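You operate a simulated robot arm through the tools that you are given. There is no shell and no other tool.

Carry out the task below with a simulated robot arm. There is one attempt and no reset: what you move stays moved.

## Task
Fit the green dot keycap on the long pink module, then clamp the module in the clamp plate.
Fine: first clamp the module in the vice, press the keycap home on the bare stem, open the vice; lay the module in the clamp plate, then swing the yellow knob clamp shut; the yellow keycap stays on. Set down upright: long pink module.

It is judged by the outcome, as a careful person would: the job done as asked, and still so three seconds after it is handed in. It fails if anything else is knocked over, pushed out of place, dropped, spilled or broken.

## Robot
A 6-joint arm with a two-finger parallel gripper, fixed in place. Base frame: the origin is on the floor under the middle of its stand, x ahead of it, y to its left, z up; the work surface is at about z = 75. Readings come in cm, degrees, newtons and seconds.
With the tool pointing down near the work surface it reaches from about 18 to 76 cm from the base axis. Its first joint turns from -166.0 to 166.0 degrees. Payload 3.91 kg.
The tool frame sits at the grasp point between the pads (the TCP): z along the fingers, y along the line on which they close. The tips reach 3 cm beyond it. The gripper opens to 11 cm. The fingers are 2 cm wide and 1 cm thick; the gripper's body (4.8 by 11.2 cm) begins 5.5 cm behind the TCP.
Orientation is told as [roll, pitch, yaw] about the base's x, y, z axes, in that order, counted from this pose: with the fingers straight down and closing along the base's y, the tool's x points along the base's -x, its y along +y and its z along -z.

## Interface
- The arm moves only by the tool send_rows. Its argument "increments" is one flat list of numbers, 7 for each row, row after row: the shift along the tool's x, y, z in units of 200 mm (1.0 is 200 mm), then the turn, a rotation vector about the tool's x, y, z in units of 90 degrees (1.0 is 90 degrees), then the gripper command, from -1 (shut) to 1 (fully open), values between in proportion. In form: [dx, dy, dz, rx, ry, rz, claw, dx, dy, dz, rx, ry, rz, claw, ...]. A call has 1 to 20 rows; each row is the pose to reach, as a shift and turn from the pose commanded when the call began, along the tool's axes at that moment. A call with a number of a shift or a turn outside -1 to 1 is refused whole. Rows are played at 5 a second. More than 5 cm and 8.6 degrees between two rows, or a gripper value outside its range, and nothing of the call is played. Where a pose cannot be reached the arm comes as near as it can. A force on the tool above 40 N (or 10 N above the force at the start of the call, whichever is more), or a blocked arm, ends the call early, and 0.2 s more pass. The fingers move at their own pace (about 4.5 cm/s each) and stop on an object; they squeeze with about 35 N. The grip force told is the motor's: it shows also when the fingers shut on nothing. Time passes only in rows, and 0.2 s behind the last, so rows that repeat a pose let the fingers close. The reply holds the time, the measured pose of the TCP, the force on the tool along the base axes, the opening and the grip force, in the units named above and with some noise, with the torque about the TCP (base axes, N m) and any sound that the robot's microphone picked up.
- Cameras (640 x 400 px; columns grow to the right, rows downward): "scene" is fixed at [21.55, -48.9, 131.7]; the picture's right is [0.80, -0.59, 0.00], its down [-0.29, -0.39, -0.87] and it looks along [0.52, 0.70, -0.49] (base axes); focal length 317 px, centre (320, 200). "wrist" rides on the gripper at [7.1, 2.2, -10.7] in the tool frame; the picture's right is [-0.29, 0.96, 0.00], its down [-0.76, -0.23, -0.61] and it looks along [-0.58, -0.18, 0.79] (tool axes); focal length 243 px, centre (320, 200). There is no depth. A picture from a camera that has moved, and an enlarged one, comes with that camera's place and axes in the base frame and with its lens. The place of the scene camera against the robot may be out by one fixed shift of up to 1.8 cm in any direction.
- get_image(camera): a new picture of that camera. No time passes.
- raise_lower(by): slides the trunk up (or, below 0, down) by that many cm; the arm rides with it, the base frame stays. It gives what a move gives, with no picture.
- inspect(camera, box): a new picture of the part [left, top, right, bottom] of that camera's present view, enlarged. No time passes.
- close_job(): hands the job in; it is judged then, once.

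Places have to be worked out from the pictures, the camera data and where the tool is seen. Open the gripper and draw the arm clear of the work before you hand the job in, unless the task says otherwise.

The tools are called after "Request:" as name(argument=value, ...) on one line, values as JSON. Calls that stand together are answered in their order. send_rows: Moves the arm, as the interface text tells. Its arguments: {"type":"object","properties":{"increments":{"type":"array","items":{"type":"number"}}},"required":["increments"]} The other tools are called the same way: raise_lower (by) moves the trunk up or down; get_image (camera) takes a picture; inspect (camera, box) takes an enlarged picture of a part of a camera's view; close_job () hands the job in.

At the start:

```text
time: 0.0
tcp_pos: [43.43, 9.5, 113.9]
tcp_rot: [0.0, 0.1, 0.0]
contact_force: [-1.0, -0.3, 0.3]
moment: [0.05, -0.02, -0.06]
opening: 11.01
grip_force: 0.0
trunk travel left (down, up): [-47.5, 11.5]
```

scene: 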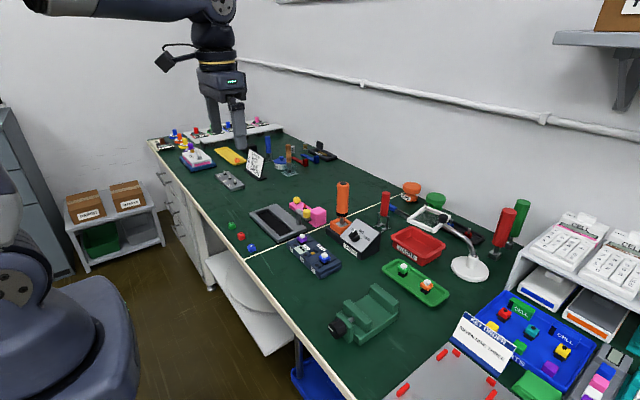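
wrist: 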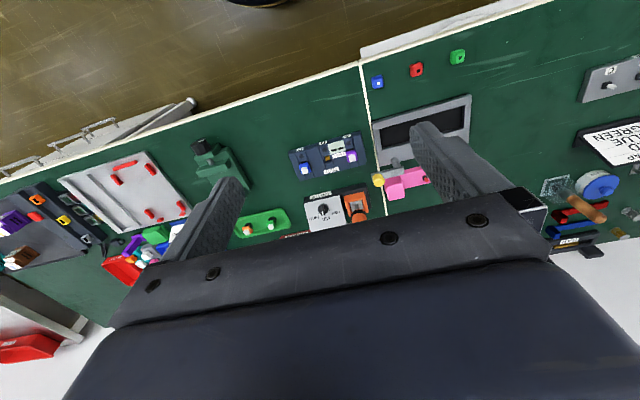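

I start by looking closely at the scene to find the pink module, keycaps, vice and clamp plate.

Request:
inspect(camera="scene", box=[220, 170, 380, 270])

Request:
inspect(camera="scene", box=[320, 230, 480, 350])

Request:
inspect(camera="scene", box=[440, 280, 640, 400])

Request:
inspect(camera="scene", box=[140, 110, 340, 210])

Request:
inspect(camera="wrist", box=[240, 40, 480, 240])

Request:
inspect(camera="wrist", box=[0, 130, 300, 320])

```text
4.00 times, centred on (300, 220) of scene
camera zoom: at [21.55, -48.9, 131.7], right [0.8, -0.59, 0.0], down [-0.29, -0.39, -0.87], along [0.52, 0.7, -0.49], focal length 1269 px, centre (400, 120)
```

zoom: 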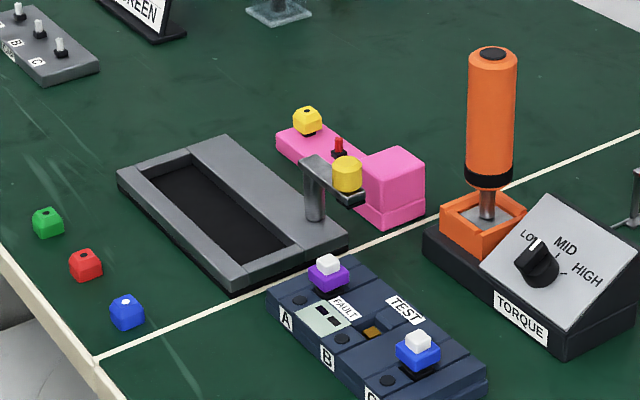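

```text
3.33 times, centred on (400, 290) of scene
camera zoom: at [21.55, -48.9, 131.7], right [0.8, -0.59, 0.0], down [-0.29, -0.39, -0.87], along [0.52, 0.7, -0.49], focal length 1058 px, centre (53, -100)
```

zoom: 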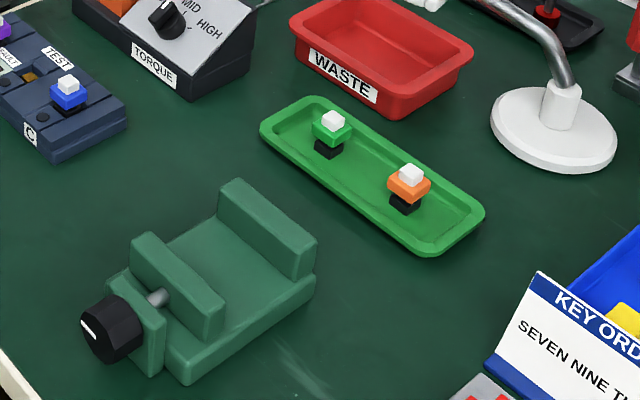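

```text
3.20 times, centred on (540, 340) of scene
camera zoom: at [21.55, -48.9, 131.7], right [0.8, -0.59, 0.0], down [-0.29, -0.39, -0.87], along [0.52, 0.7, -0.49], focal length 1016 px, centre (-384, -248)
```

zoom: 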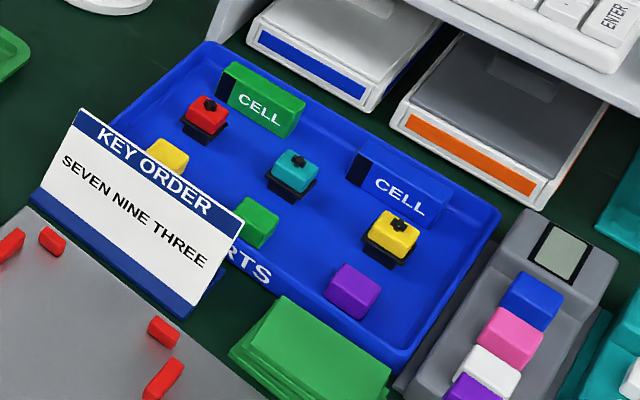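

```text
3.20 times, centred on (240, 160) of scene
camera zoom: at [21.55, -48.9, 131.7], right [0.8, -0.59, 0.0], down [-0.29, -0.39, -0.87], along [0.52, 0.7, -0.49], focal length 1016 px, centre (576, 328)
```

zoom: 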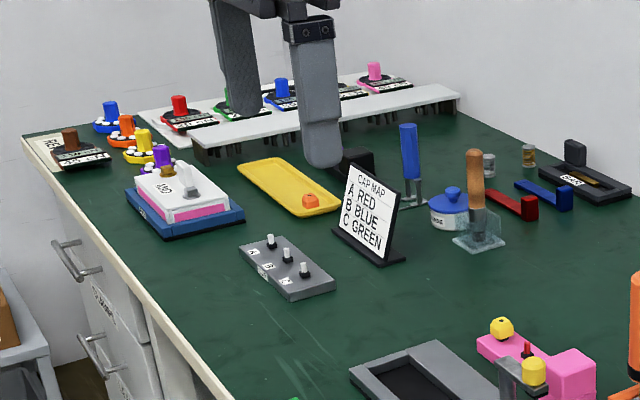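

```text
2.00 times, centred on (360, 140) of wrist
camera zoom: at [36.32, 11.76, 124.59], right [0.29, 0.96, 0.0], down [0.76, -0.23, 0.61], along [0.58, -0.18, -0.79], focal length 485 px, centre (240, 320)
```

zoom: 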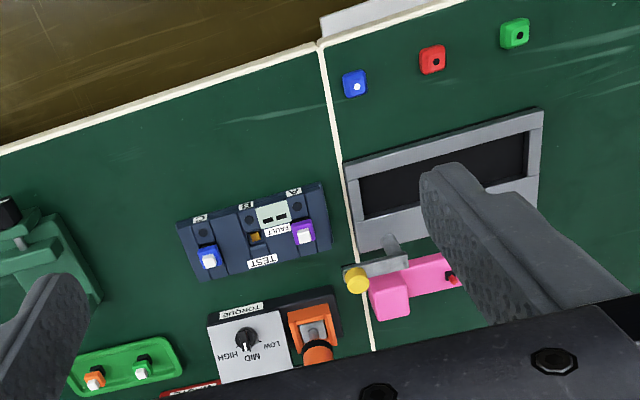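

```text
2.11 times, centred on (150, 225) of wrist
camera zoom: at [36.32, 11.76, 124.59], right [0.29, 0.96, 0.0], down [0.76, -0.23, 0.61], along [0.58, -0.18, -0.79], focal length 511 px, centre (678, 147)
```

zoom: 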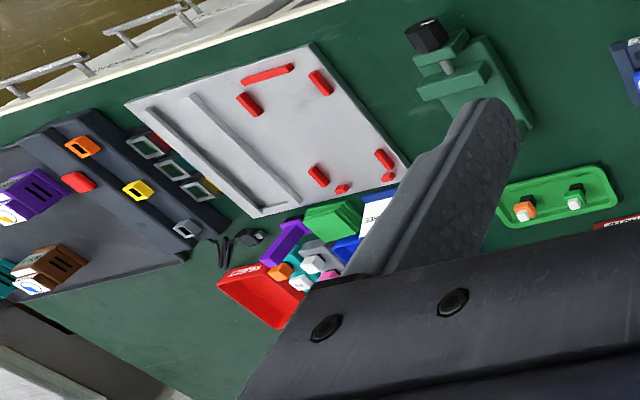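

I zoom in harder on the module, the caps and the clamp plate to understand their form.

Request:
inspect(camera="scene", box=[285, 190, 335, 230])

Request:
inspect(camera="scene", box=[222, 215, 262, 260])

Request:
inspect(camera="scene", box=[240, 195, 320, 250])

Request:
inspect(camera="wrist", box=[360, 40, 480, 110])

Request:
inspect(camera="wrist", box=[360, 90, 480, 210])

Request:
inspect(camera="scene", box=[325, 275, 405, 350])

Request:
inspect(camera="scene", box=[385, 250, 455, 310])

```text
10.00 times, centred on (310, 210) of scene
camera zoom: at [21.55, -48.9, 131.7], right [0.8, -0.59, 0.0], down [-0.29, -0.39, -0.87], along [0.52, 0.7, -0.49], focal length 3173 px, centre (420, 100)
```

zoom: 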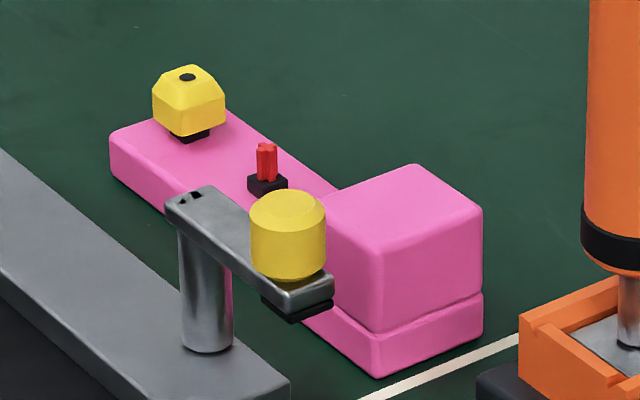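

```text
8.89 times, centred on (242, 238) of scene
camera zoom: at [21.55, -48.9, 131.7], right [0.8, -0.59, 0.0], down [-0.29, -0.39, -0.87], along [0.52, 0.7, -0.49], focal length 2821 px, centre (1013, -133)
```

zoom: 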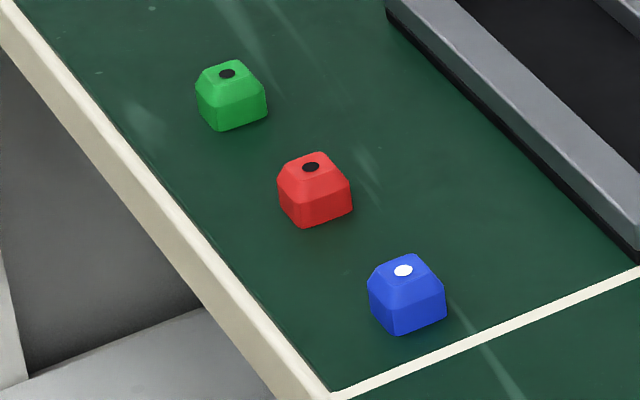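

```text
7.27 times, centred on (280, 222) of scene
camera zoom: at [21.55, -48.9, 131.7], right [0.8, -0.59, 0.0], down [-0.29, -0.39, -0.87], along [0.52, 0.7, -0.49], focal length 2308 px, centre (611, 36)
```

zoom: 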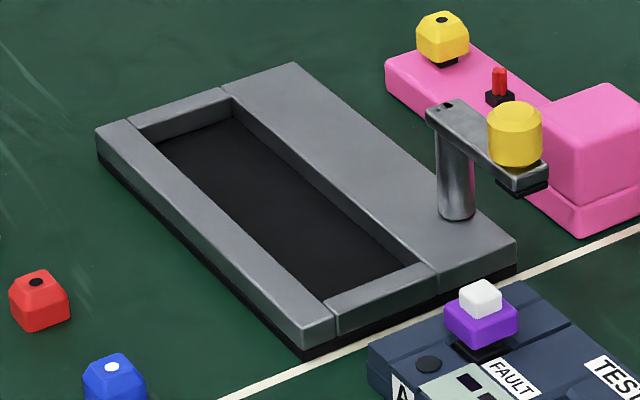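

```text
5.33 times, centred on (420, 75) of wrist
camera zoom: at [36.32, 11.76, 124.59], right [0.29, 0.96, 0.0], down [0.76, -0.23, 0.61], along [0.58, -0.18, -0.79], focal length 1294 px, centre (-213, 867)
```

zoom: 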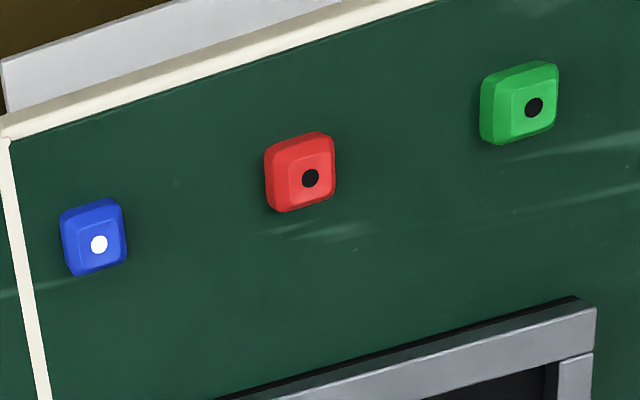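

```text
3.33 times, centred on (420, 150) of wrist
camera zoom: at [36.32, 11.76, 124.59], right [0.29, 0.96, 0.0], down [0.76, -0.23, 0.61], along [0.58, -0.18, -0.79], focal length 809 px, centre (-13, 367)
```

zoom: 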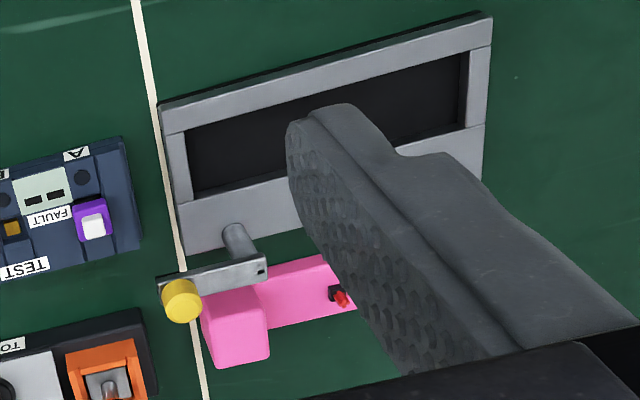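

```text
5.33 times, centred on (365, 312) of scene
camera zoom: at [21.55, -48.9, 131.7], right [0.8, -0.59, 0.0], down [-0.29, -0.39, -0.87], along [0.52, 0.7, -0.49], focal length 1692 px, centre (80, -400)
```

zoom: 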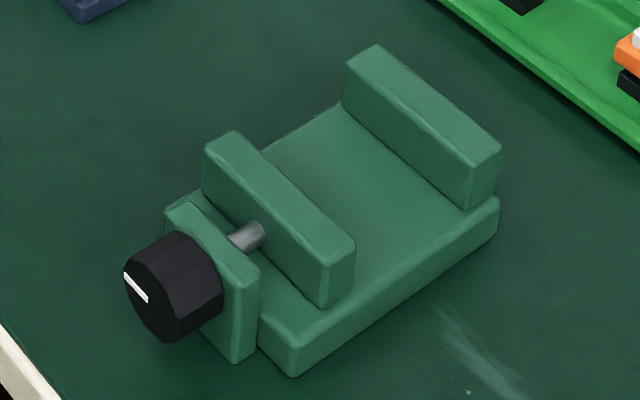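

```text
6.67 times, centred on (420, 280) of scene
camera zoom: at [21.55, -48.9, 131.7], right [0.8, -0.59, 0.0], down [-0.29, -0.39, -0.87], along [0.52, 0.7, -0.49], focal length 2116 px, centre (-347, -333)
```

zoom: 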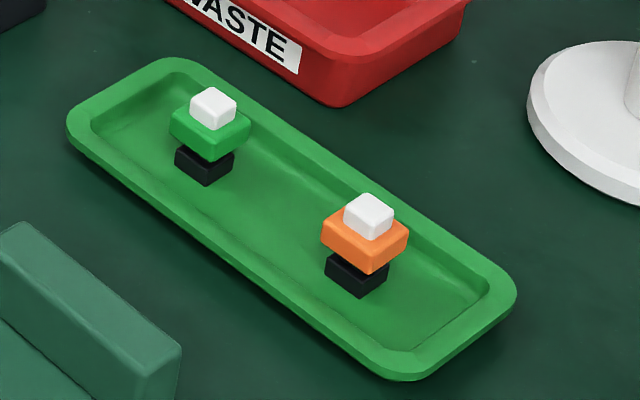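

The wrist camera places the green cap at about (48.9, 33.2). The scene camera reads about 1.8 cm too far in +y. I move the arm up and over toward the module and plate for a closer wrist view.

Request:
send_rows(increments=[-0.09, 0.09, 0.05, 0, 0, 0, 1, -0.18, 0.18, 0.1, 0, 0, 0, 1, -0.27, 0.27, 0.15, 0, 0, 0, 1, -0.36, 0.36, 0.2, 0, 0, 0, 1, -0.45, 0.45, 0.25, 0, 0, 0, 1, -0.54, 0.54, 0.3, 0, 0, 0, 1, -0.63, 0.63, 0.35, 0, 0, 0, 1])

```text
time: 1.6
tcp_pos: [56.06, 22.17, 106.87]
tcp_rot: [-0.1, 0.0, 0.0]
contact_force: [0.5, -0.7, 0.6]
moment: [-0.02, -0.02, 0.0]
opening: 11.01
grip_force: 0.2
trunk travel left (down, up): [-47.5, 11.5]
```

The arm is now over the plate. I take a wrist picture and enlarge it to measure the module and plate.

Request:
get_image(camera="wrist")

Request:
get_image(camera="scene")

```text
taken
camera wrist: at [48.85, 24.4, 117.65], right [0.29, 0.96, 0.0], down [0.76, -0.23, 0.61], along [0.58, -0.18, -0.79], focal length 243 px, centre (320, 200)
```

wrist: 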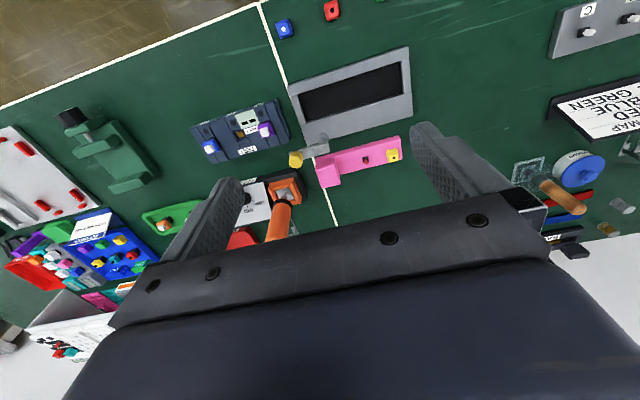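

```text
taken
```

scene: 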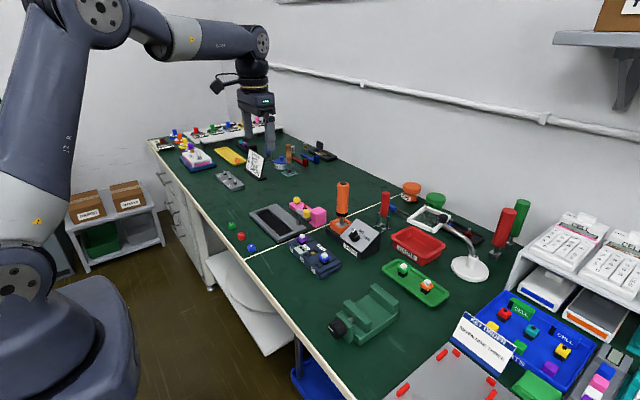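

Request:
inspect(camera="wrist", box=[270, 100, 430, 200])

Request:
inspect(camera="wrist", box=[270, 35, 430, 145])

Request:
inspect(camera="wrist", box=[40, 95, 200, 205])

```text
4.00 times, centred on (350, 150) of wrist
camera zoom: at [48.85, 24.4, 117.65], right [0.29, 0.96, 0.0], down [0.76, -0.23, 0.61], along [0.58, -0.18, -0.79], focal length 970 px, centre (200, 400)
```

zoom: 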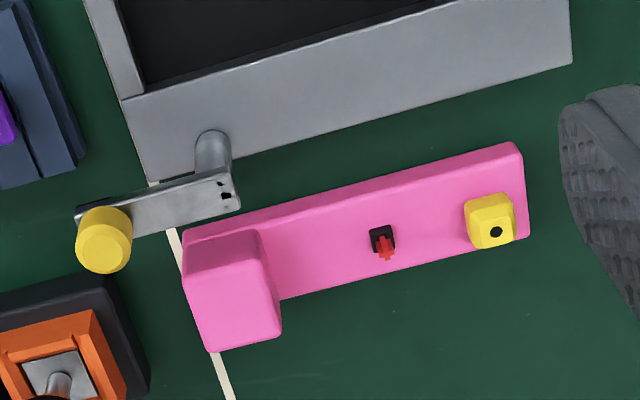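

```text
3.64 times, centred on (350, 90) of wrist
camera zoom: at [48.85, 24.4, 117.65], right [0.29, 0.96, 0.0], down [0.76, -0.23, 0.61], along [0.58, -0.18, -0.79], focal length 882 px, centre (211, 600)
```

zoom: 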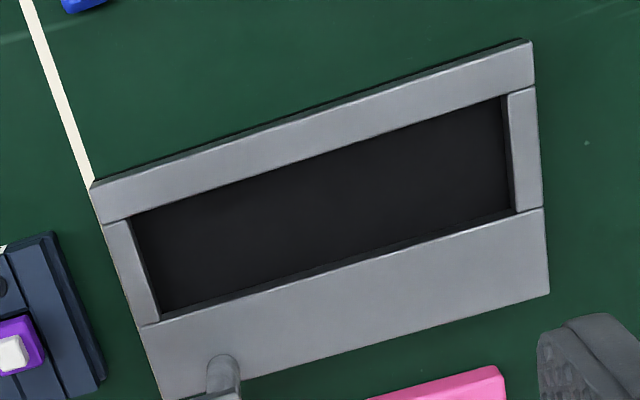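

```text
3.64 times, centred on (120, 150) of wrist
camera zoom: at [48.85, 24.4, 117.65], right [0.29, 0.96, 0.0], down [0.76, -0.23, 0.61], along [0.58, -0.18, -0.79], focal length 882 px, centre (1047, 382)
```

zoom: 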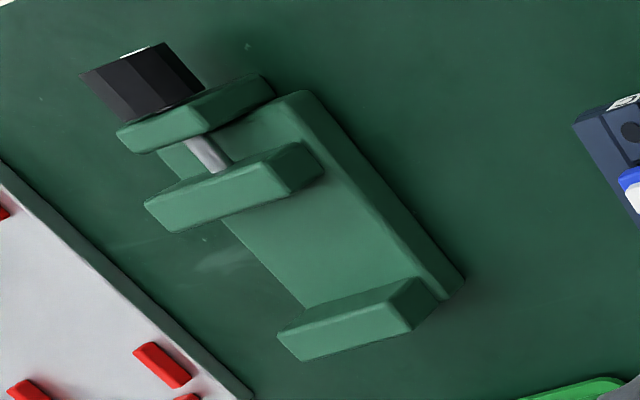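

Module measures roughly x 69.3–74.0, y 17.4–32.9. The block is at y 17.4–21.5, the stem near (71.8, 26.3). I move above the block with the fingers half closed and look closely.

Request:
send_rows(increments=[-0.11, -0.02, 0.09, 0, 0, 0, 0.2, -0.22, -0.04, 0.18, 0, 0, 0, 0.2, -0.33, -0.06, 0.27, 0, 0, 0, 0.2, -0.44, -0.08, 0.36, 0, 0, 0, 0.2, -0.55, -0.1, 0.45, 0, 0, 0, 0.2, -0.66, -0.12, 0.54, 0, 0, 0, 0.2, -0.72, -0.13, 0.58, 0, 0, 0, 0.2, -0.78, -0.14, 0.62, 0, 0, 0, 0.2, -0.78, -0.14, 0.62, 0, 0, 0, 0.2])

Request:
get_image(camera="wrist")

Request:
inspect(camera="wrist", box=[240, 80, 460, 220])

```text
time: 3.6
tcp_pos: [71.84, 19.39, 94.49]
tcp_rot: [0.0, 0.0, 0.0]
contact_force: [0.4, 0.0, 0.0]
moment: [0.02, 0.02, 0.02]
opening: 6.61
grip_force: 0.2
trunk travel left (down, up): [-47.5, 11.5]
```

```text
taken
camera wrist: at [64.59, 21.61, 105.21], right [0.29, 0.96, 0.0], down [0.76, -0.23, 0.61], along [0.58, -0.18, -0.79], focal length 243 px, centre (320, 200)
```

wrist: 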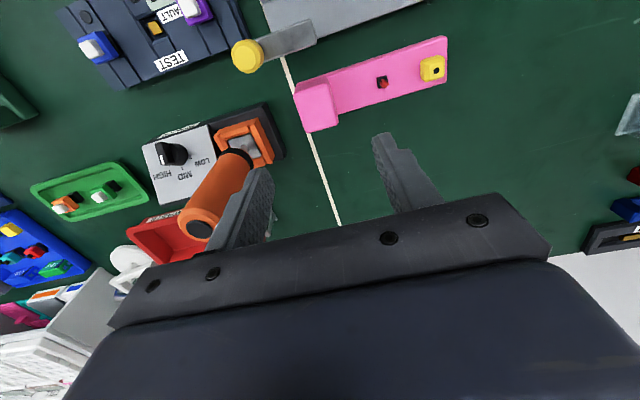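

```text
2.86 times, centred on (350, 150) of wrist
camera zoom: at [64.59, 21.61, 105.21], right [0.29, 0.96, 0.0], down [0.76, -0.23, 0.61], along [0.58, -0.18, -0.79], focal length 693 px, centre (234, 343)
```

zoom: 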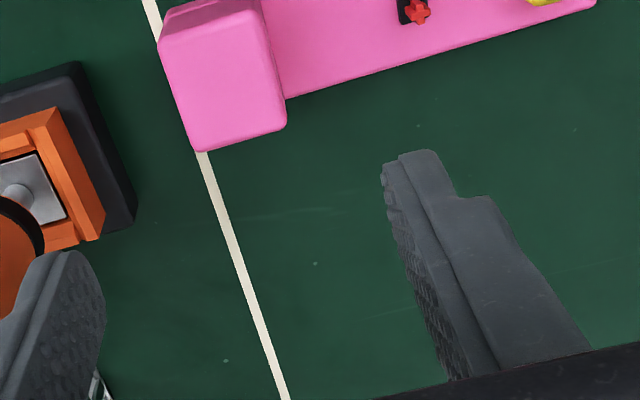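

The block top is near z 79.8, centred about (71.85, 19.25), with 3.5 cm between the faces the fingers will close on. I descend straight so the tips stay just above the base top, around z 77.

Request:
send_rows(increments=[0, -0.003, 0.1, 0, 0, 0, 0.2, 0, -0.007, 0.2, 0, 0, 0, 0.2, 0, -0.007, 0.3, 0, 0, 0, 0.2, 0, -0.007, 0.4, 0, 0, 0, 0.2, 0, -0.007, 0.5, 0, 0, 0, 0.2, 0, -0.007, 0.58, 0, 0, 0, 0.2, 0, -0.007, 0.65, 0, 0, 0, 0.2, 0, -0.007, 0.7, 0, 0, 0, 0.2, 0, -0.007, 0.715, 0, 0, 0, 0.2, 0, -0.007, 0.715, 0, 0, 0, 0.2])

Request:
get_image(camera="wrist")

Request:
inspect(camera="scene", box=[270, 160, 350, 230])

```text
time: 5.8
tcp_pos: [71.66, 19.3, 80.28]
tcp_rot: [0.1, 0.0, 0.0]
contact_force: [0.6, 0.4, -0.1]
moment: [-0.01, 0.0, 0.0]
opening: 6.61
grip_force: 0.0
trunk travel left (down, up): [-47.5, 11.5]
```

```text
taken
camera wrist: at [64.52, 21.43, 90.91], right [0.29, 0.96, 0.0], down [0.76, -0.23, 0.61], along [0.58, -0.18, -0.79], focal length 243 px, centre (320, 200)
```

wrist: 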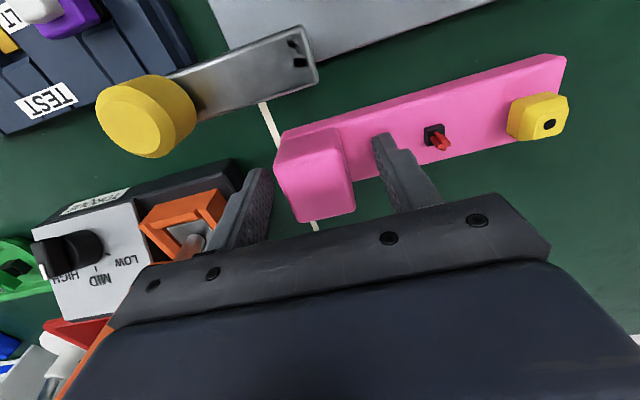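

```text
5.71 times, centred on (310, 195) of scene
camera zoom: at [21.55, -48.9, 131.7], right [0.8, -0.59, 0.0], down [-0.29, -0.39, -0.87], along [0.52, 0.7, -0.49], focal length 1813 px, centre (377, 229)
```

zoom: 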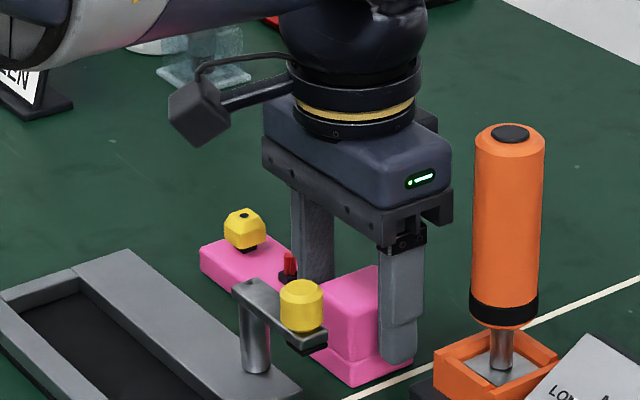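

The fingers straddle the block with clearance on both sides. I close the gripper on it.

Request:
send_rows(increments=[0, 0, 0, 0, 0, 0, -0.1, 0, 0, 0, 0, 0, 0, -0.3, 0, 0, 0, 0, 0, 0, -0.6, 0, 0, 0, 0, 0, 0, -1, 0, 0, 0, 0, 0, 0, -1])

```text
time: 7.0
tcp_pos: [71.55, 19.22, 80.26]
tcp_rot: [-0.1, 0.1, -0.1]
contact_force: [0.3, -1.5, 0.9]
moment: [-0.05, 0.01, 0.0]
opening: 3.76
grip_force: 35.2
trunk travel left (down, up): [-47.5, 11.5]
```

The fingers stopped on the block at 3.76 cm with 35 N. I lift slowly and check that it hangs level.

Request:
send_rows(increments=[0, 0, -0.02, 0, 0, 0, -1, 0, 0, -0.05, 0, 0, 0, -1, 0, 0, -0.1, 0, 0, 0, -1, 0, 0, -0.16, 0, 0, 0, -1, 0, 0, -0.24, 0, 0, 0, -1, 0, 0, -0.32, 0, 0, 0, -1, 0, 0, -0.32, 0, 0, 0, -1])

Request:
get_image(camera="wrist")

Request:
inspect(camera="scene", box=[270, 150, 350, 220])

```text
time: 8.6
tcp_pos: [71.66, 19.17, 86.59]
tcp_rot: [0.0, 0.0, 0.0]
contact_force: [0.3, 1.1, -0.4]
moment: [-0.06, 0.0, 0.03]
opening: 3.76
grip_force: 35.0
trunk travel left (down, up): [-47.5, 11.5]
```

```text
taken
camera wrist: at [64.5, 21.43, 97.28], right [0.29, 0.96, 0.0], down [0.76, -0.23, 0.61], along [0.58, -0.18, -0.79], focal length 243 px, centre (320, 200)
```

wrist: 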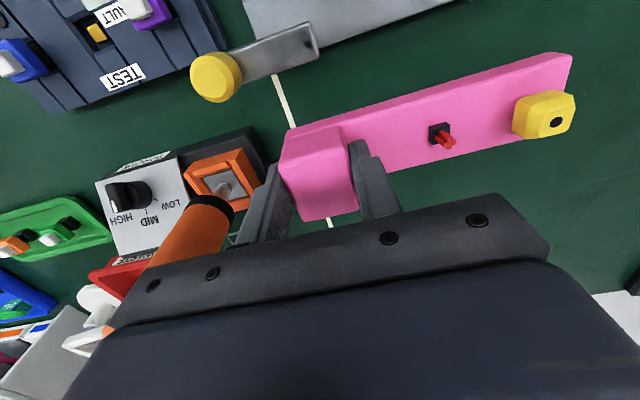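

```text
5.71 times, centred on (310, 185) of scene
camera zoom: at [21.55, -48.9, 131.7], right [0.8, -0.59, 0.0], down [-0.29, -0.39, -0.87], along [0.52, 0.7, -0.49], focal length 1813 px, centre (377, 286)
```

zoom: 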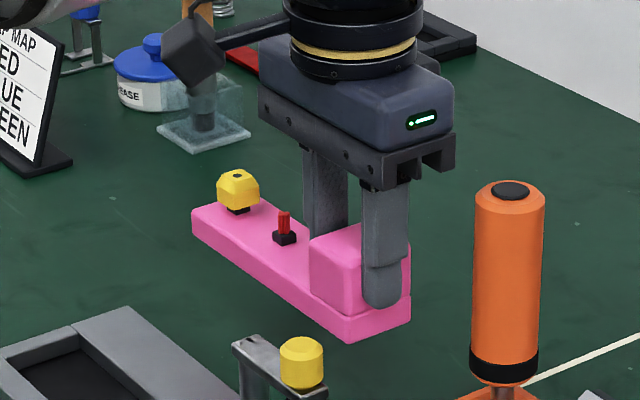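

The module hangs level and firm. I raise it well above everything, then move toward the vice.

Request:
send_rows(increments=[0, 0, -0.15, 0, 0, 0, -1, 0, 0, -0.33, 0, 0, 0, -1, 0, 0, -0.51, 0, 0, 0, -1, 0, 0, -0.69, 0, 0, 0, -1, 0.05, -0.15, -0.8, 0, 0, 0, -1, 0.1, -0.33, -0.85, 0, 0, 0, -1, 0.15, -0.51, -0.85, 0, 0, 0, -1, 0.2, -0.69, -0.85, 0, 0, 0, -1, 0.25, -0.85, -0.85, 0, 0, 0, -1, 0.25, -0.95, -0.85, 0, 0, 0, -1])

Request:
send_rows(increments=[0.05, -0.12, 0, 0, 0, 0, -1, 0.1, -0.28, 0.05, 0, 0, 0, -1, 0.15, -0.44, 0.1, 0, 0, 0, -1, 0.2, -0.58, 0.1, 0, 0, 0, -1, 0.2, -0.7, 0.1, 0, 0, 0, -1, 0.2, -0.7, 0.1, 0, 0, 0, -1])

Request:
get_image(camera="wrist")

Request:
inspect(camera="wrist", box=[160, 0, 380, 200])

```text
time: 10.8
tcp_pos: [66.78, 0.2, 103.59]
tcp_rot: [0.0, -0.1, 0.0]
contact_force: [-0.3, 0.1, -1.0]
moment: [-0.06, -0.01, 0.0]
opening: 3.75
grip_force: 34.6
out of reach, approached as far as the arm can: row 4
trunk travel left (down, up): [-47.5, 11.5]
```

```text
time: 12.2
tcp_pos: [62.63, -13.85, 101.64]
tcp_rot: [0.0, -0.1, 0.1]
contact_force: [0.5, -0.3, -1.3]
moment: [-0.07, 0.01, -0.01]
opening: 3.75
grip_force: 35.2
trunk travel left (down, up): [-47.5, 11.5]
```

```text
taken
camera wrist: at [55.59, -11.65, 112.23], right [0.29, 0.96, 0.0], down [0.76, -0.23, 0.61], along [0.58, -0.18, -0.79], focal length 243 px, centre (320, 200)
```

wrist: 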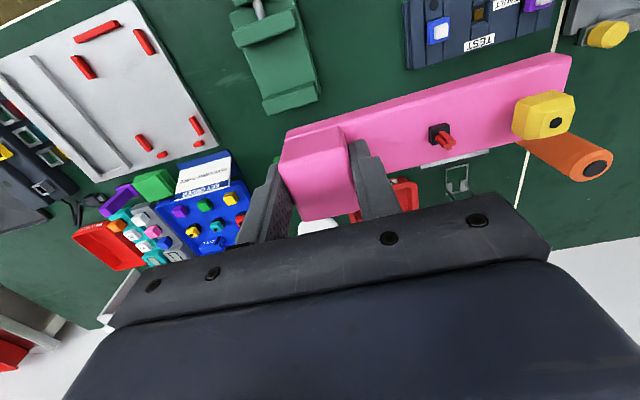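

```text
2.00 times, centred on (270, 100) of wrist
camera zoom: at [55.59, -11.65, 112.23], right [0.29, 0.96, 0.0], down [0.76, -0.23, 0.61], along [0.58, -0.18, -0.79], focal length 485 px, centre (420, 400)
```

zoom: 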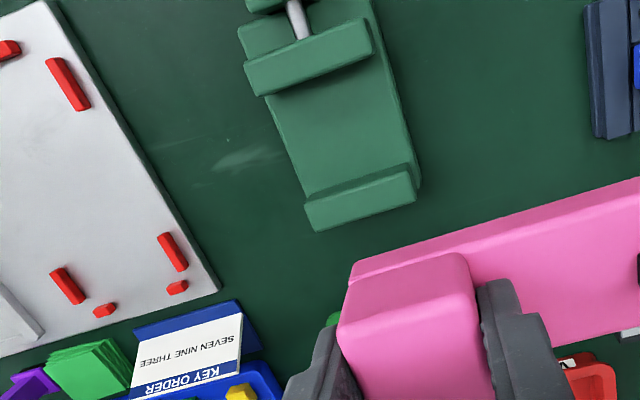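

I enlarge the vice view for precise measurement.

Request:
inspect(camera="wrist", box=[220, 0, 340, 120])

Request:
inspect(camera="scene", box=[325, 275, 405, 350])

```text
3.33 times, centred on (280, 60) of wrist
camera zoom: at [55.59, -11.65, 112.23], right [0.29, 0.96, 0.0], down [0.76, -0.23, 0.61], along [0.58, -0.18, -0.79], focal length 809 px, centre (453, 667)
```

zoom: 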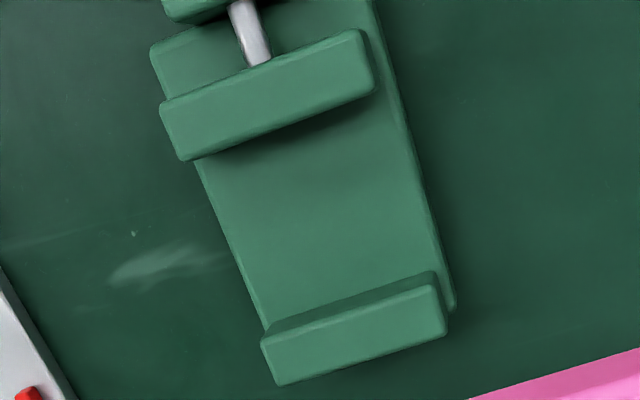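

```text
5.33 times, centred on (365, 312) of scene
camera zoom: at [21.55, -48.9, 131.7], right [0.8, -0.59, 0.0], down [-0.29, -0.39, -0.87], along [0.52, 0.7, -0.49], focal length 1692 px, centre (80, -400)
```

zoom: 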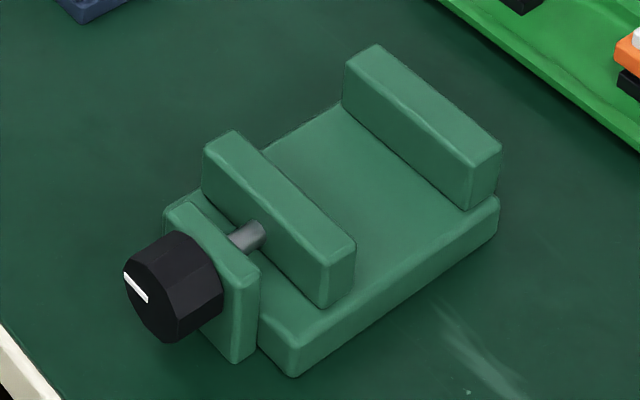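

The vice jaw gap spans x 55.9–62.3 and the jaws span y −21.6 to −14.2, with the bed at about z 77. I bring the module over the bed, with the stem near y −16.5 and the block just outside the jaws, and stop above the jaws to check.

Request:
send_rows(increments=[0.04, -0.12, 0.05, 0, 0, 0, -1, 0.08, -0.24, 0.15, 0, 0, 0, -1, 0.12, -0.36, 0.27, 0, 0, 0, -1, 0.16, -0.45, 0.4, 0, 0, 0, -1, 0.167, -0.483, 0.5, 0, 0, 0, -1, 0.167, -0.483, 0.6, 0, 0, 0, -1, 0.167, -0.483, 0.6, 0, 0, 0, -1])

Request:
get_image(camera="wrist")

Request:
inspect(camera="scene", box=[310, 240, 420, 340])

Request:
inspect(camera="wrist", box=[240, 0, 400, 110])

```text
time: 13.8
tcp_pos: [59.43, -23.44, 89.56]
tcp_rot: [0.1, 0.1, 0.0]
contact_force: [-0.3, 0.1, -2.0]
moment: [-0.1, 0.03, 0.0]
opening: 3.76
grip_force: 34.8
trunk travel left (down, up): [-47.5, 11.5]
```

```text
taken
camera wrist: at [52.24, -21.24, 100.26], right [0.29, 0.96, 0.0], down [0.76, -0.23, 0.61], along [0.58, -0.18, -0.79], focal length 243 px, centre (320, 200)
```

wrist: 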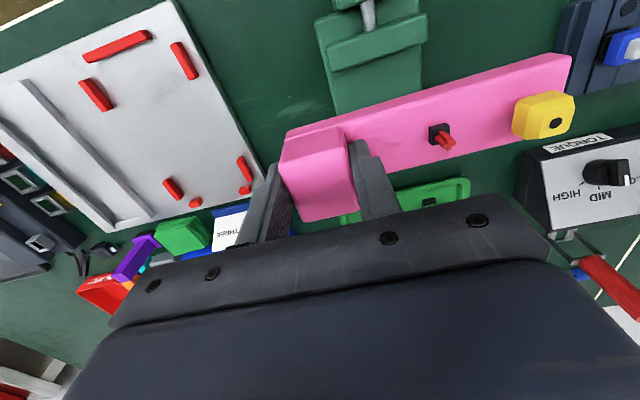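

```text
4.00 times, centred on (365, 290) of scene
camera zoom: at [21.55, -48.9, 131.7], right [0.8, -0.59, 0.0], down [-0.29, -0.39, -0.87], along [0.52, 0.7, -0.49], focal length 1269 px, centre (140, -160)
```

zoom: 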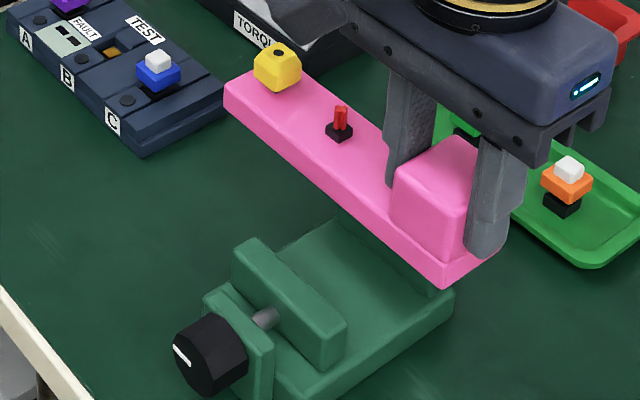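

```text
3.64 times, centred on (320, 55) of wrist
camera zoom: at [52.24, -21.24, 100.26], right [0.29, 0.96, 0.0], down [0.76, -0.23, 0.61], along [0.58, -0.18, -0.79], focal length 882 px, centre (320, 727)
```

zoom: 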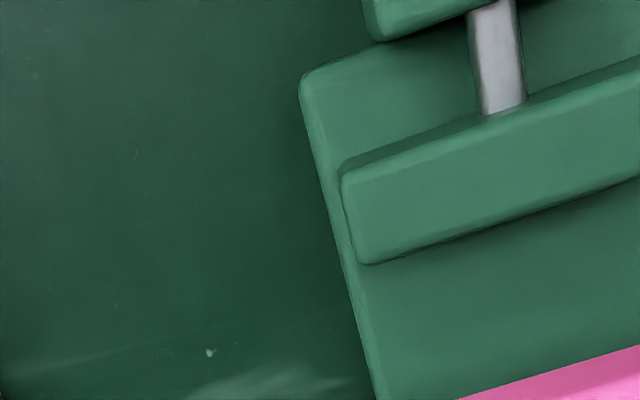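

The module sits above the bed. I enlarge its far edge and the region of the fixed jaw to verify clearance before lowering.

Request:
inspect(camera="wrist", box=[370, 40, 590, 200])

Request:
inspect(camera="scene", box=[355, 270, 435, 320])

```text
2.50 times, centred on (480, 120) of wrist
camera zoom: at [52.24, -21.24, 100.26], right [0.29, 0.96, 0.0], down [0.76, -0.23, 0.61], along [0.58, -0.18, -0.79], focal length 606 px, centre (-80, 400)
```

zoom: 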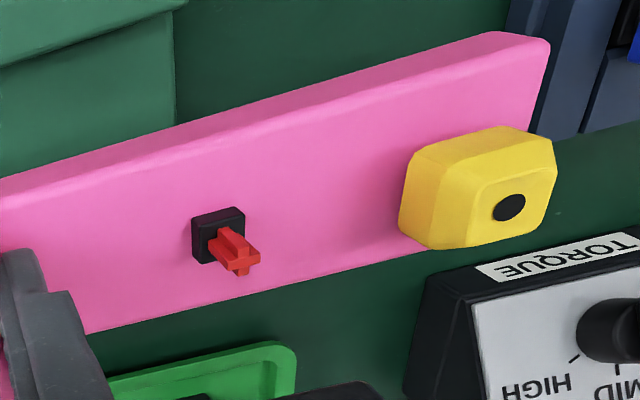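

```text
8.00 times, centred on (395, 295) of scene
camera zoom: at [21.55, -48.9, 131.7], right [0.8, -0.59, 0.0], down [-0.29, -0.39, -0.87], along [0.52, 0.7, -0.49], focal length 2539 px, centre (-280, -560)
```

zoom: 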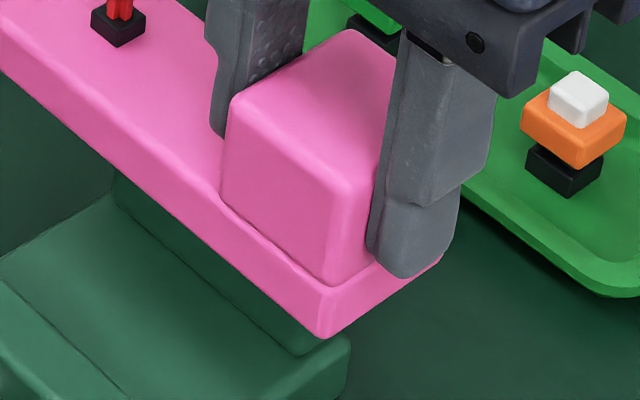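

The module spans x 57.65–61.85, which is slightly closer to the fixed jaw than I want. I shift 2 mm back and lower to about 1 cm above the bed.

Request:
send_rows(increments=[0.01, 0, 0.06, 0, 0, 0, -1, 0.01, 0, 0.12, 0, 0, 0, -1, 0.01, 0, 0.18, 0, 0, 0, -1, 0.01, 0, 0.24, 0, 0, 0, -1, 0.01, 0, 0.29, 0, 0, 0, -1, 0.01, 0, 0.32, 0, 0, 0, -1, 0.01, 0, 0.32, 0, 0, 0, -1])

Request:
inspect(camera="scene", box=[320, 255, 430, 345])

Request:
inspect(camera="wrist", box=[260, 0, 480, 180])

```text
time: 15.4
tcp_pos: [59.2, -23.33, 83.17]
tcp_rot: [-0.1, 0.0, -0.1]
contact_force: [0.1, -0.9, -0.7]
moment: [-0.07, 0.03, -0.04]
opening: 3.75
grip_force: 34.8
trunk travel left (down, up): [-47.5, 11.5]
```

```text
4.44 times, centred on (375, 300) of scene
camera zoom: at [21.55, -48.9, 131.7], right [0.8, -0.59, 0.0], down [-0.29, -0.39, -0.87], along [0.52, 0.7, -0.49], focal length 1410 px, centre (76, -244)
```

zoom: 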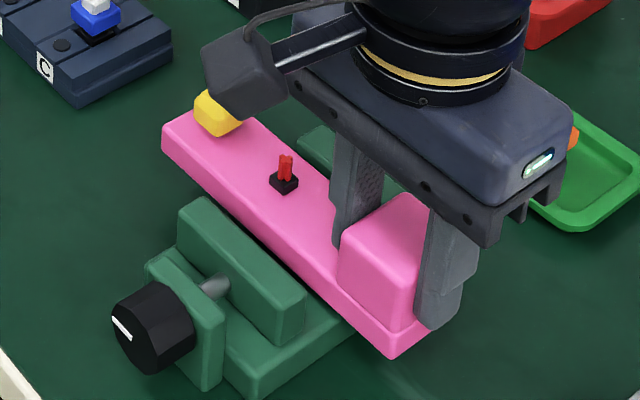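

```text
2.22 times, centred on (370, 90) of wrist
camera zoom: at [52.03, -21.26, 93.85], right [0.29, 0.96, 0.0], down [0.76, -0.23, 0.61], along [0.58, -0.18, -0.79], focal length 539 px, centre (209, 444)
```

zoom: 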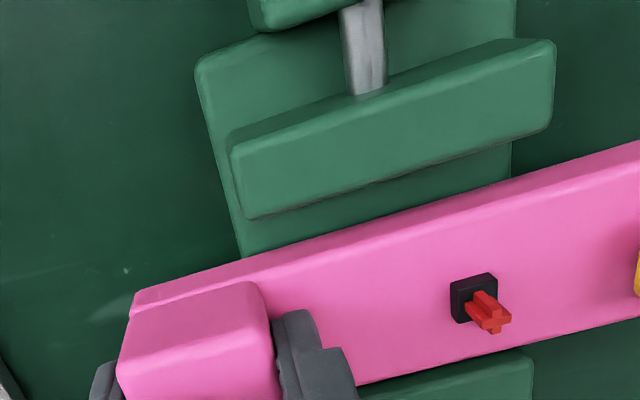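

Module is between the jaws with a gap on both sides. I lower in small steps, watching the vertical force.

Request:
send_rows(increments=[0, 0, 0.01, 0, 0, 0, -1, 0, 0, 0.02, 0, 0, 0, -1, 0, 0, 0.03, 0, 0, 0, -1, 0, 0, 0.03, 0, 0, 0, -1])

```text
time: 16.4
tcp_pos: [59.15, -23.48, 82.53]
tcp_rot: [0.0, 0.0, 0.0]
contact_force: [1.0, 0.1, -2.0]
moment: [-0.07, 0.0, -0.01]
opening: 3.75
grip_force: 35.5
trunk travel left (down, up): [-47.5, 11.5]
```

Request:
send_rows(increments=[0, 0, 0.005, 0, 0, 0, -1, 0, 0, 0.01, 0, 0, 0, -1, 0, 0, 0.01, 0, 0, 0, -1])

```text
time: 17.2
tcp_pos: [59.19, -23.43, 82.43]
tcp_rot: [0.0, 0.1, 0.1]
contact_force: [0.0, 0.1, 0.7]
moment: [0.04, -0.07, 0.02]
opening: 3.75
grip_force: 35.0
trunk travel left (down, up): [-47.5, 11.5]
```

The moment flipped sign, so the module is touching the bed lightly. I go 1 mm more to confirm.

Request:
send_rows(increments=[0, 0, 0.004, 0, 0, 0, -1, 0, 0, 0.006, 0, 0, 0, -1, 0, 0, 0.006, 0, 0, 0, -1])

```text
time: 18.0
tcp_pos: [59.18, -23.46, 82.42]
tcp_rot: [-0.1, -0.2, 0.1]
contact_force: [0.0, -0.5, 11.4]
moment: [0.39, 0.19, 0.05]
opening: 3.76
grip_force: 35.6
trunk travel left (down, up): [-47.5, 11.5]
```

Firm contact at 11 N, so the module is seated on the bed. I relax the push and open the fingers gently.

Request:
send_rows(increments=[0, 0, -0.006, 0, 0, 0, -1, 0, 0, -0.006, 0, 0, 0, -0.32, 0, 0, -0.006, 0, 0, 0, -0.2, 0, 0, -0.006, 0, 0, 0, 0.0, 0, 0, -0.006, 0, 0, 0, 0.15, 0, 0, -0.006, 0, 0, 0, 0.15])

Request:
inspect(camera="scene", box=[320, 255, 430, 345])

Request:
get_image(camera="wrist")

```text
time: 19.4
tcp_pos: [59.16, -23.51, 82.38]
tcp_rot: [-0.1, 0.0, -0.1]
contact_force: [-0.7, -0.1, 0.9]
moment: [-0.01, -0.01, -0.01]
opening: 6.35
grip_force: 0.0
trunk travel left (down, up): [-47.5, 11.5]
```

```text
4.44 times, centred on (375, 300) of scene
camera zoom: at [21.55, -48.9, 131.7], right [0.8, -0.59, 0.0], down [-0.29, -0.39, -0.87], along [0.52, 0.7, -0.49], focal length 1410 px, centre (76, -244)
```

zoom: 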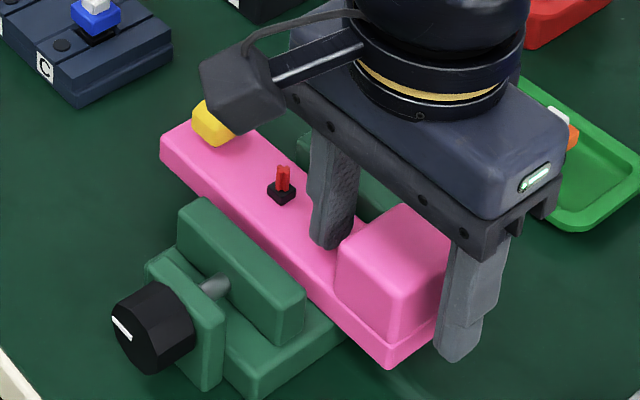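

```text
taken
camera wrist: at [51.99, -21.25, 93.12], right [0.29, 0.96, 0.0], down [0.76, -0.23, 0.61], along [0.58, -0.18, -0.79], focal length 243 px, centre (320, 200)
```

wrist: 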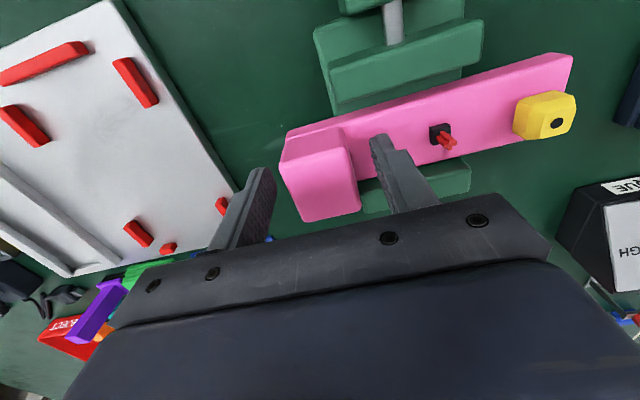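

The module rests stably in the vice. I lift straight up and go back toward the robot to look at the knob.

Request:
send_rows(increments=[0, 0, -0.1, 0, 0, 0, 0.15, 0, 0, -0.25, 0, 0, 0, 0.15, 0, 0, -0.45, 0, 0, 0, 0.15, 0, 0, -0.65, 0, 0, 0, 0.15, 0.15, 0.1, -0.7, 0, 0, 0, 0.15, 0.3, 0.2, -0.7, 0, 0, 0, 0.15, 0.45, 0.28, -0.7, 0, 0, 0, 0.15, 0.5, 0.28, -0.6, 0, 0, 0, 0.15, 0.5, 0.28, -0.6, 0, 0, 0, 0.15])

Request:
get_image(camera="wrist")

Request:
get_image(camera="scene")

```text
time: 21.4
tcp_pos: [49.05, -17.78, 94.39]
tcp_rot: [0.0, 0.1, -0.1]
contact_force: [-0.7, -0.1, -0.6]
moment: [0.03, -0.01, 0.05]
opening: 6.32
grip_force: 0.1
trunk travel left (down, up): [-47.5, 11.5]
```

```text
taken
camera wrist: at [42.01, -15.63, 105.09], right [0.29, 0.96, 0.0], down [0.76, -0.23, 0.61], along [0.58, -0.18, -0.79], focal length 243 px, centre (320, 200)
```

wrist: 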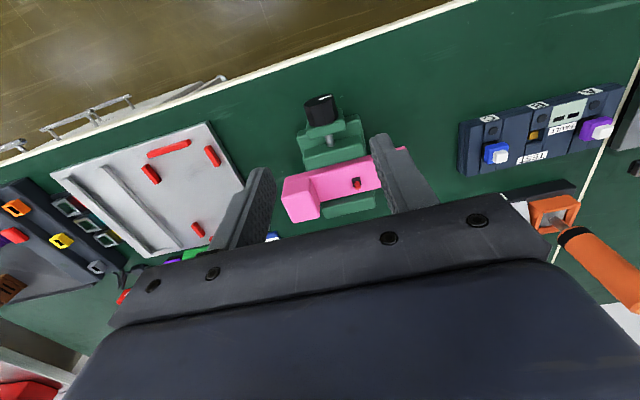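

```text
taken
```

scene: 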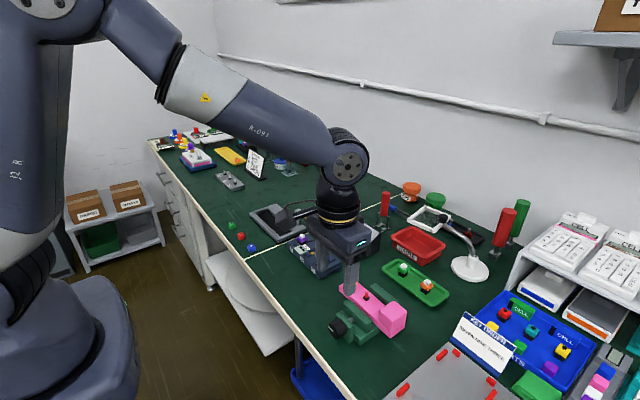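

Request:
inspect(camera="wrist", box=[260, 70, 420, 230])

Request:
inspect(camera="wrist", box=[295, 85, 355, 130])

Request:
inspect(camera="scene", box=[320, 275, 410, 345])

```text
2.50 times, centred on (340, 150) of wrist
camera zoom: at [42.01, -15.63, 105.09], right [0.29, 0.96, 0.0], down [0.76, -0.23, 0.61], along [0.58, -0.18, -0.79], focal length 606 px, centre (270, 325)
```

zoom: 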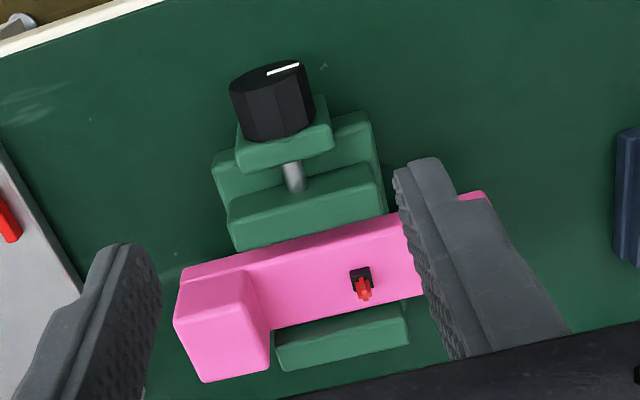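

```text
8.89 times, centred on (325, 108) of wrist
camera zoom: at [42.01, -15.63, 105.09], right [0.29, 0.96, 0.0], down [0.76, -0.23, 0.61], along [0.58, -0.18, -0.79], focal length 2157 px, centre (276, 1022)
```

zoom: 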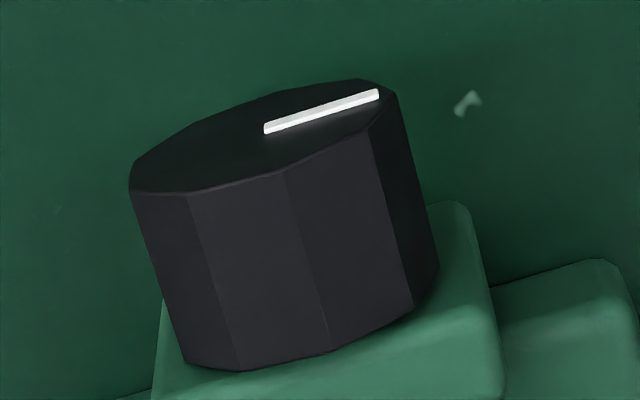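

```text
5.71 times, centred on (365, 310) of scene
camera zoom: at [21.55, -48.9, 131.7], right [0.8, -0.59, 0.0], down [-0.29, -0.39, -0.87], along [0.52, 0.7, -0.49], focal length 1813 px, centre (63, -429)
```

zoom: 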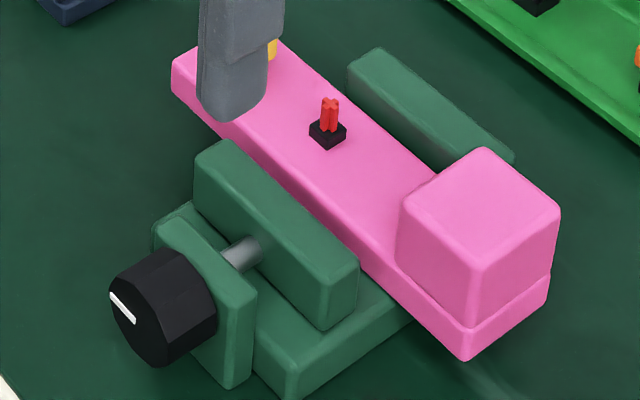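

The knob measures about 3.2 cm across. Its axis lies along x at y ≈ −17.9, z ≈ 78.2, with x from 48.85 to 50.9 and its pointer toward +y. I pitch the tool to point horizontally along +x, high up and back from the vice.

Request:
send_rows(increments=[0.03, 0, -0.02, 0, -0.0833, 0, -0.1, 0.06, 0, -0.03, 0, -0.1667, 0, -0.2, 0.09, 0, -0.03, 0, -0.25, 0, -0.2, 0.12, 0, -0.03, 0, -0.3333, 0, -0.2, 0.15, 0, -0.03, 0, -0.4167, 0, -0.2, 0.18, 0, -0.03, 0, -0.5, 0, -0.2, 0.21, 0, -0.03, 0, -0.5833, 0, -0.2, 0.23, 0, -0.03, 0, -0.6667, 0, -0.2, 0.25, 0, -0.03, 0, -0.75, 0, -0.2, 0.25, 0, -0.03, 0, -0.8333, 0, -0.2, 0.25, 0, -0.03, 0, -0.9167, 0, -0.2, 0.25, 0, -0.03, 0, -1, 0, -0.2, 0.25, 0, -0.03, 0, -1, 0, -0.2])

Request:
get_image(camera="scene")

Request:
get_image(camera="wrist")

```text
time: 24.2
tcp_pos: [45.24, -19.58, 97.26]
tcp_rot: [79.8, -89.7, -79.6]
contact_force: [-0.1, -0.5, -0.6]
moment: [-0.01, 0.01, 0.01]
opening: 4.42
grip_force: 0.0
out of reach, approached as far as the arm can: row 11, 12, 13
trunk travel left (down, up): [-47.5, 11.5]
```

```text
taken
```

scene: 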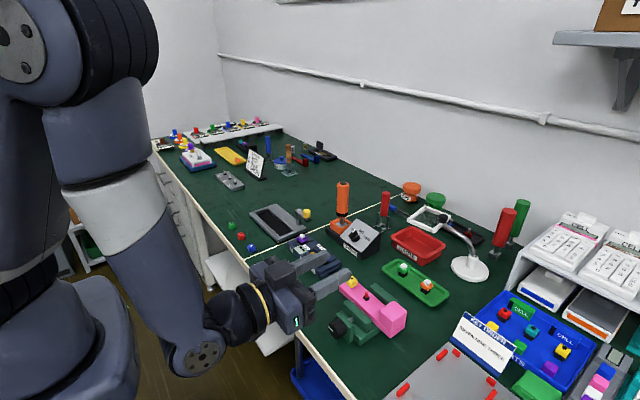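

```text
taken
camera wrist: at [34.5, -17.33, 90.05], right [0.0, 0.96, 0.29], down [-0.61, -0.24, 0.76], along [0.8, -0.18, 0.58], focal length 243 px, centre (320, 200)
```

wrist: 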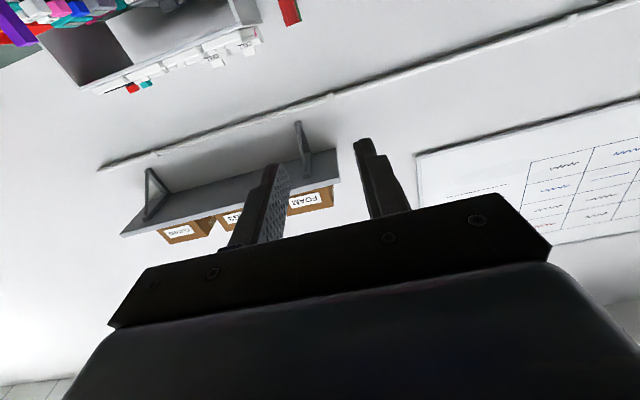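

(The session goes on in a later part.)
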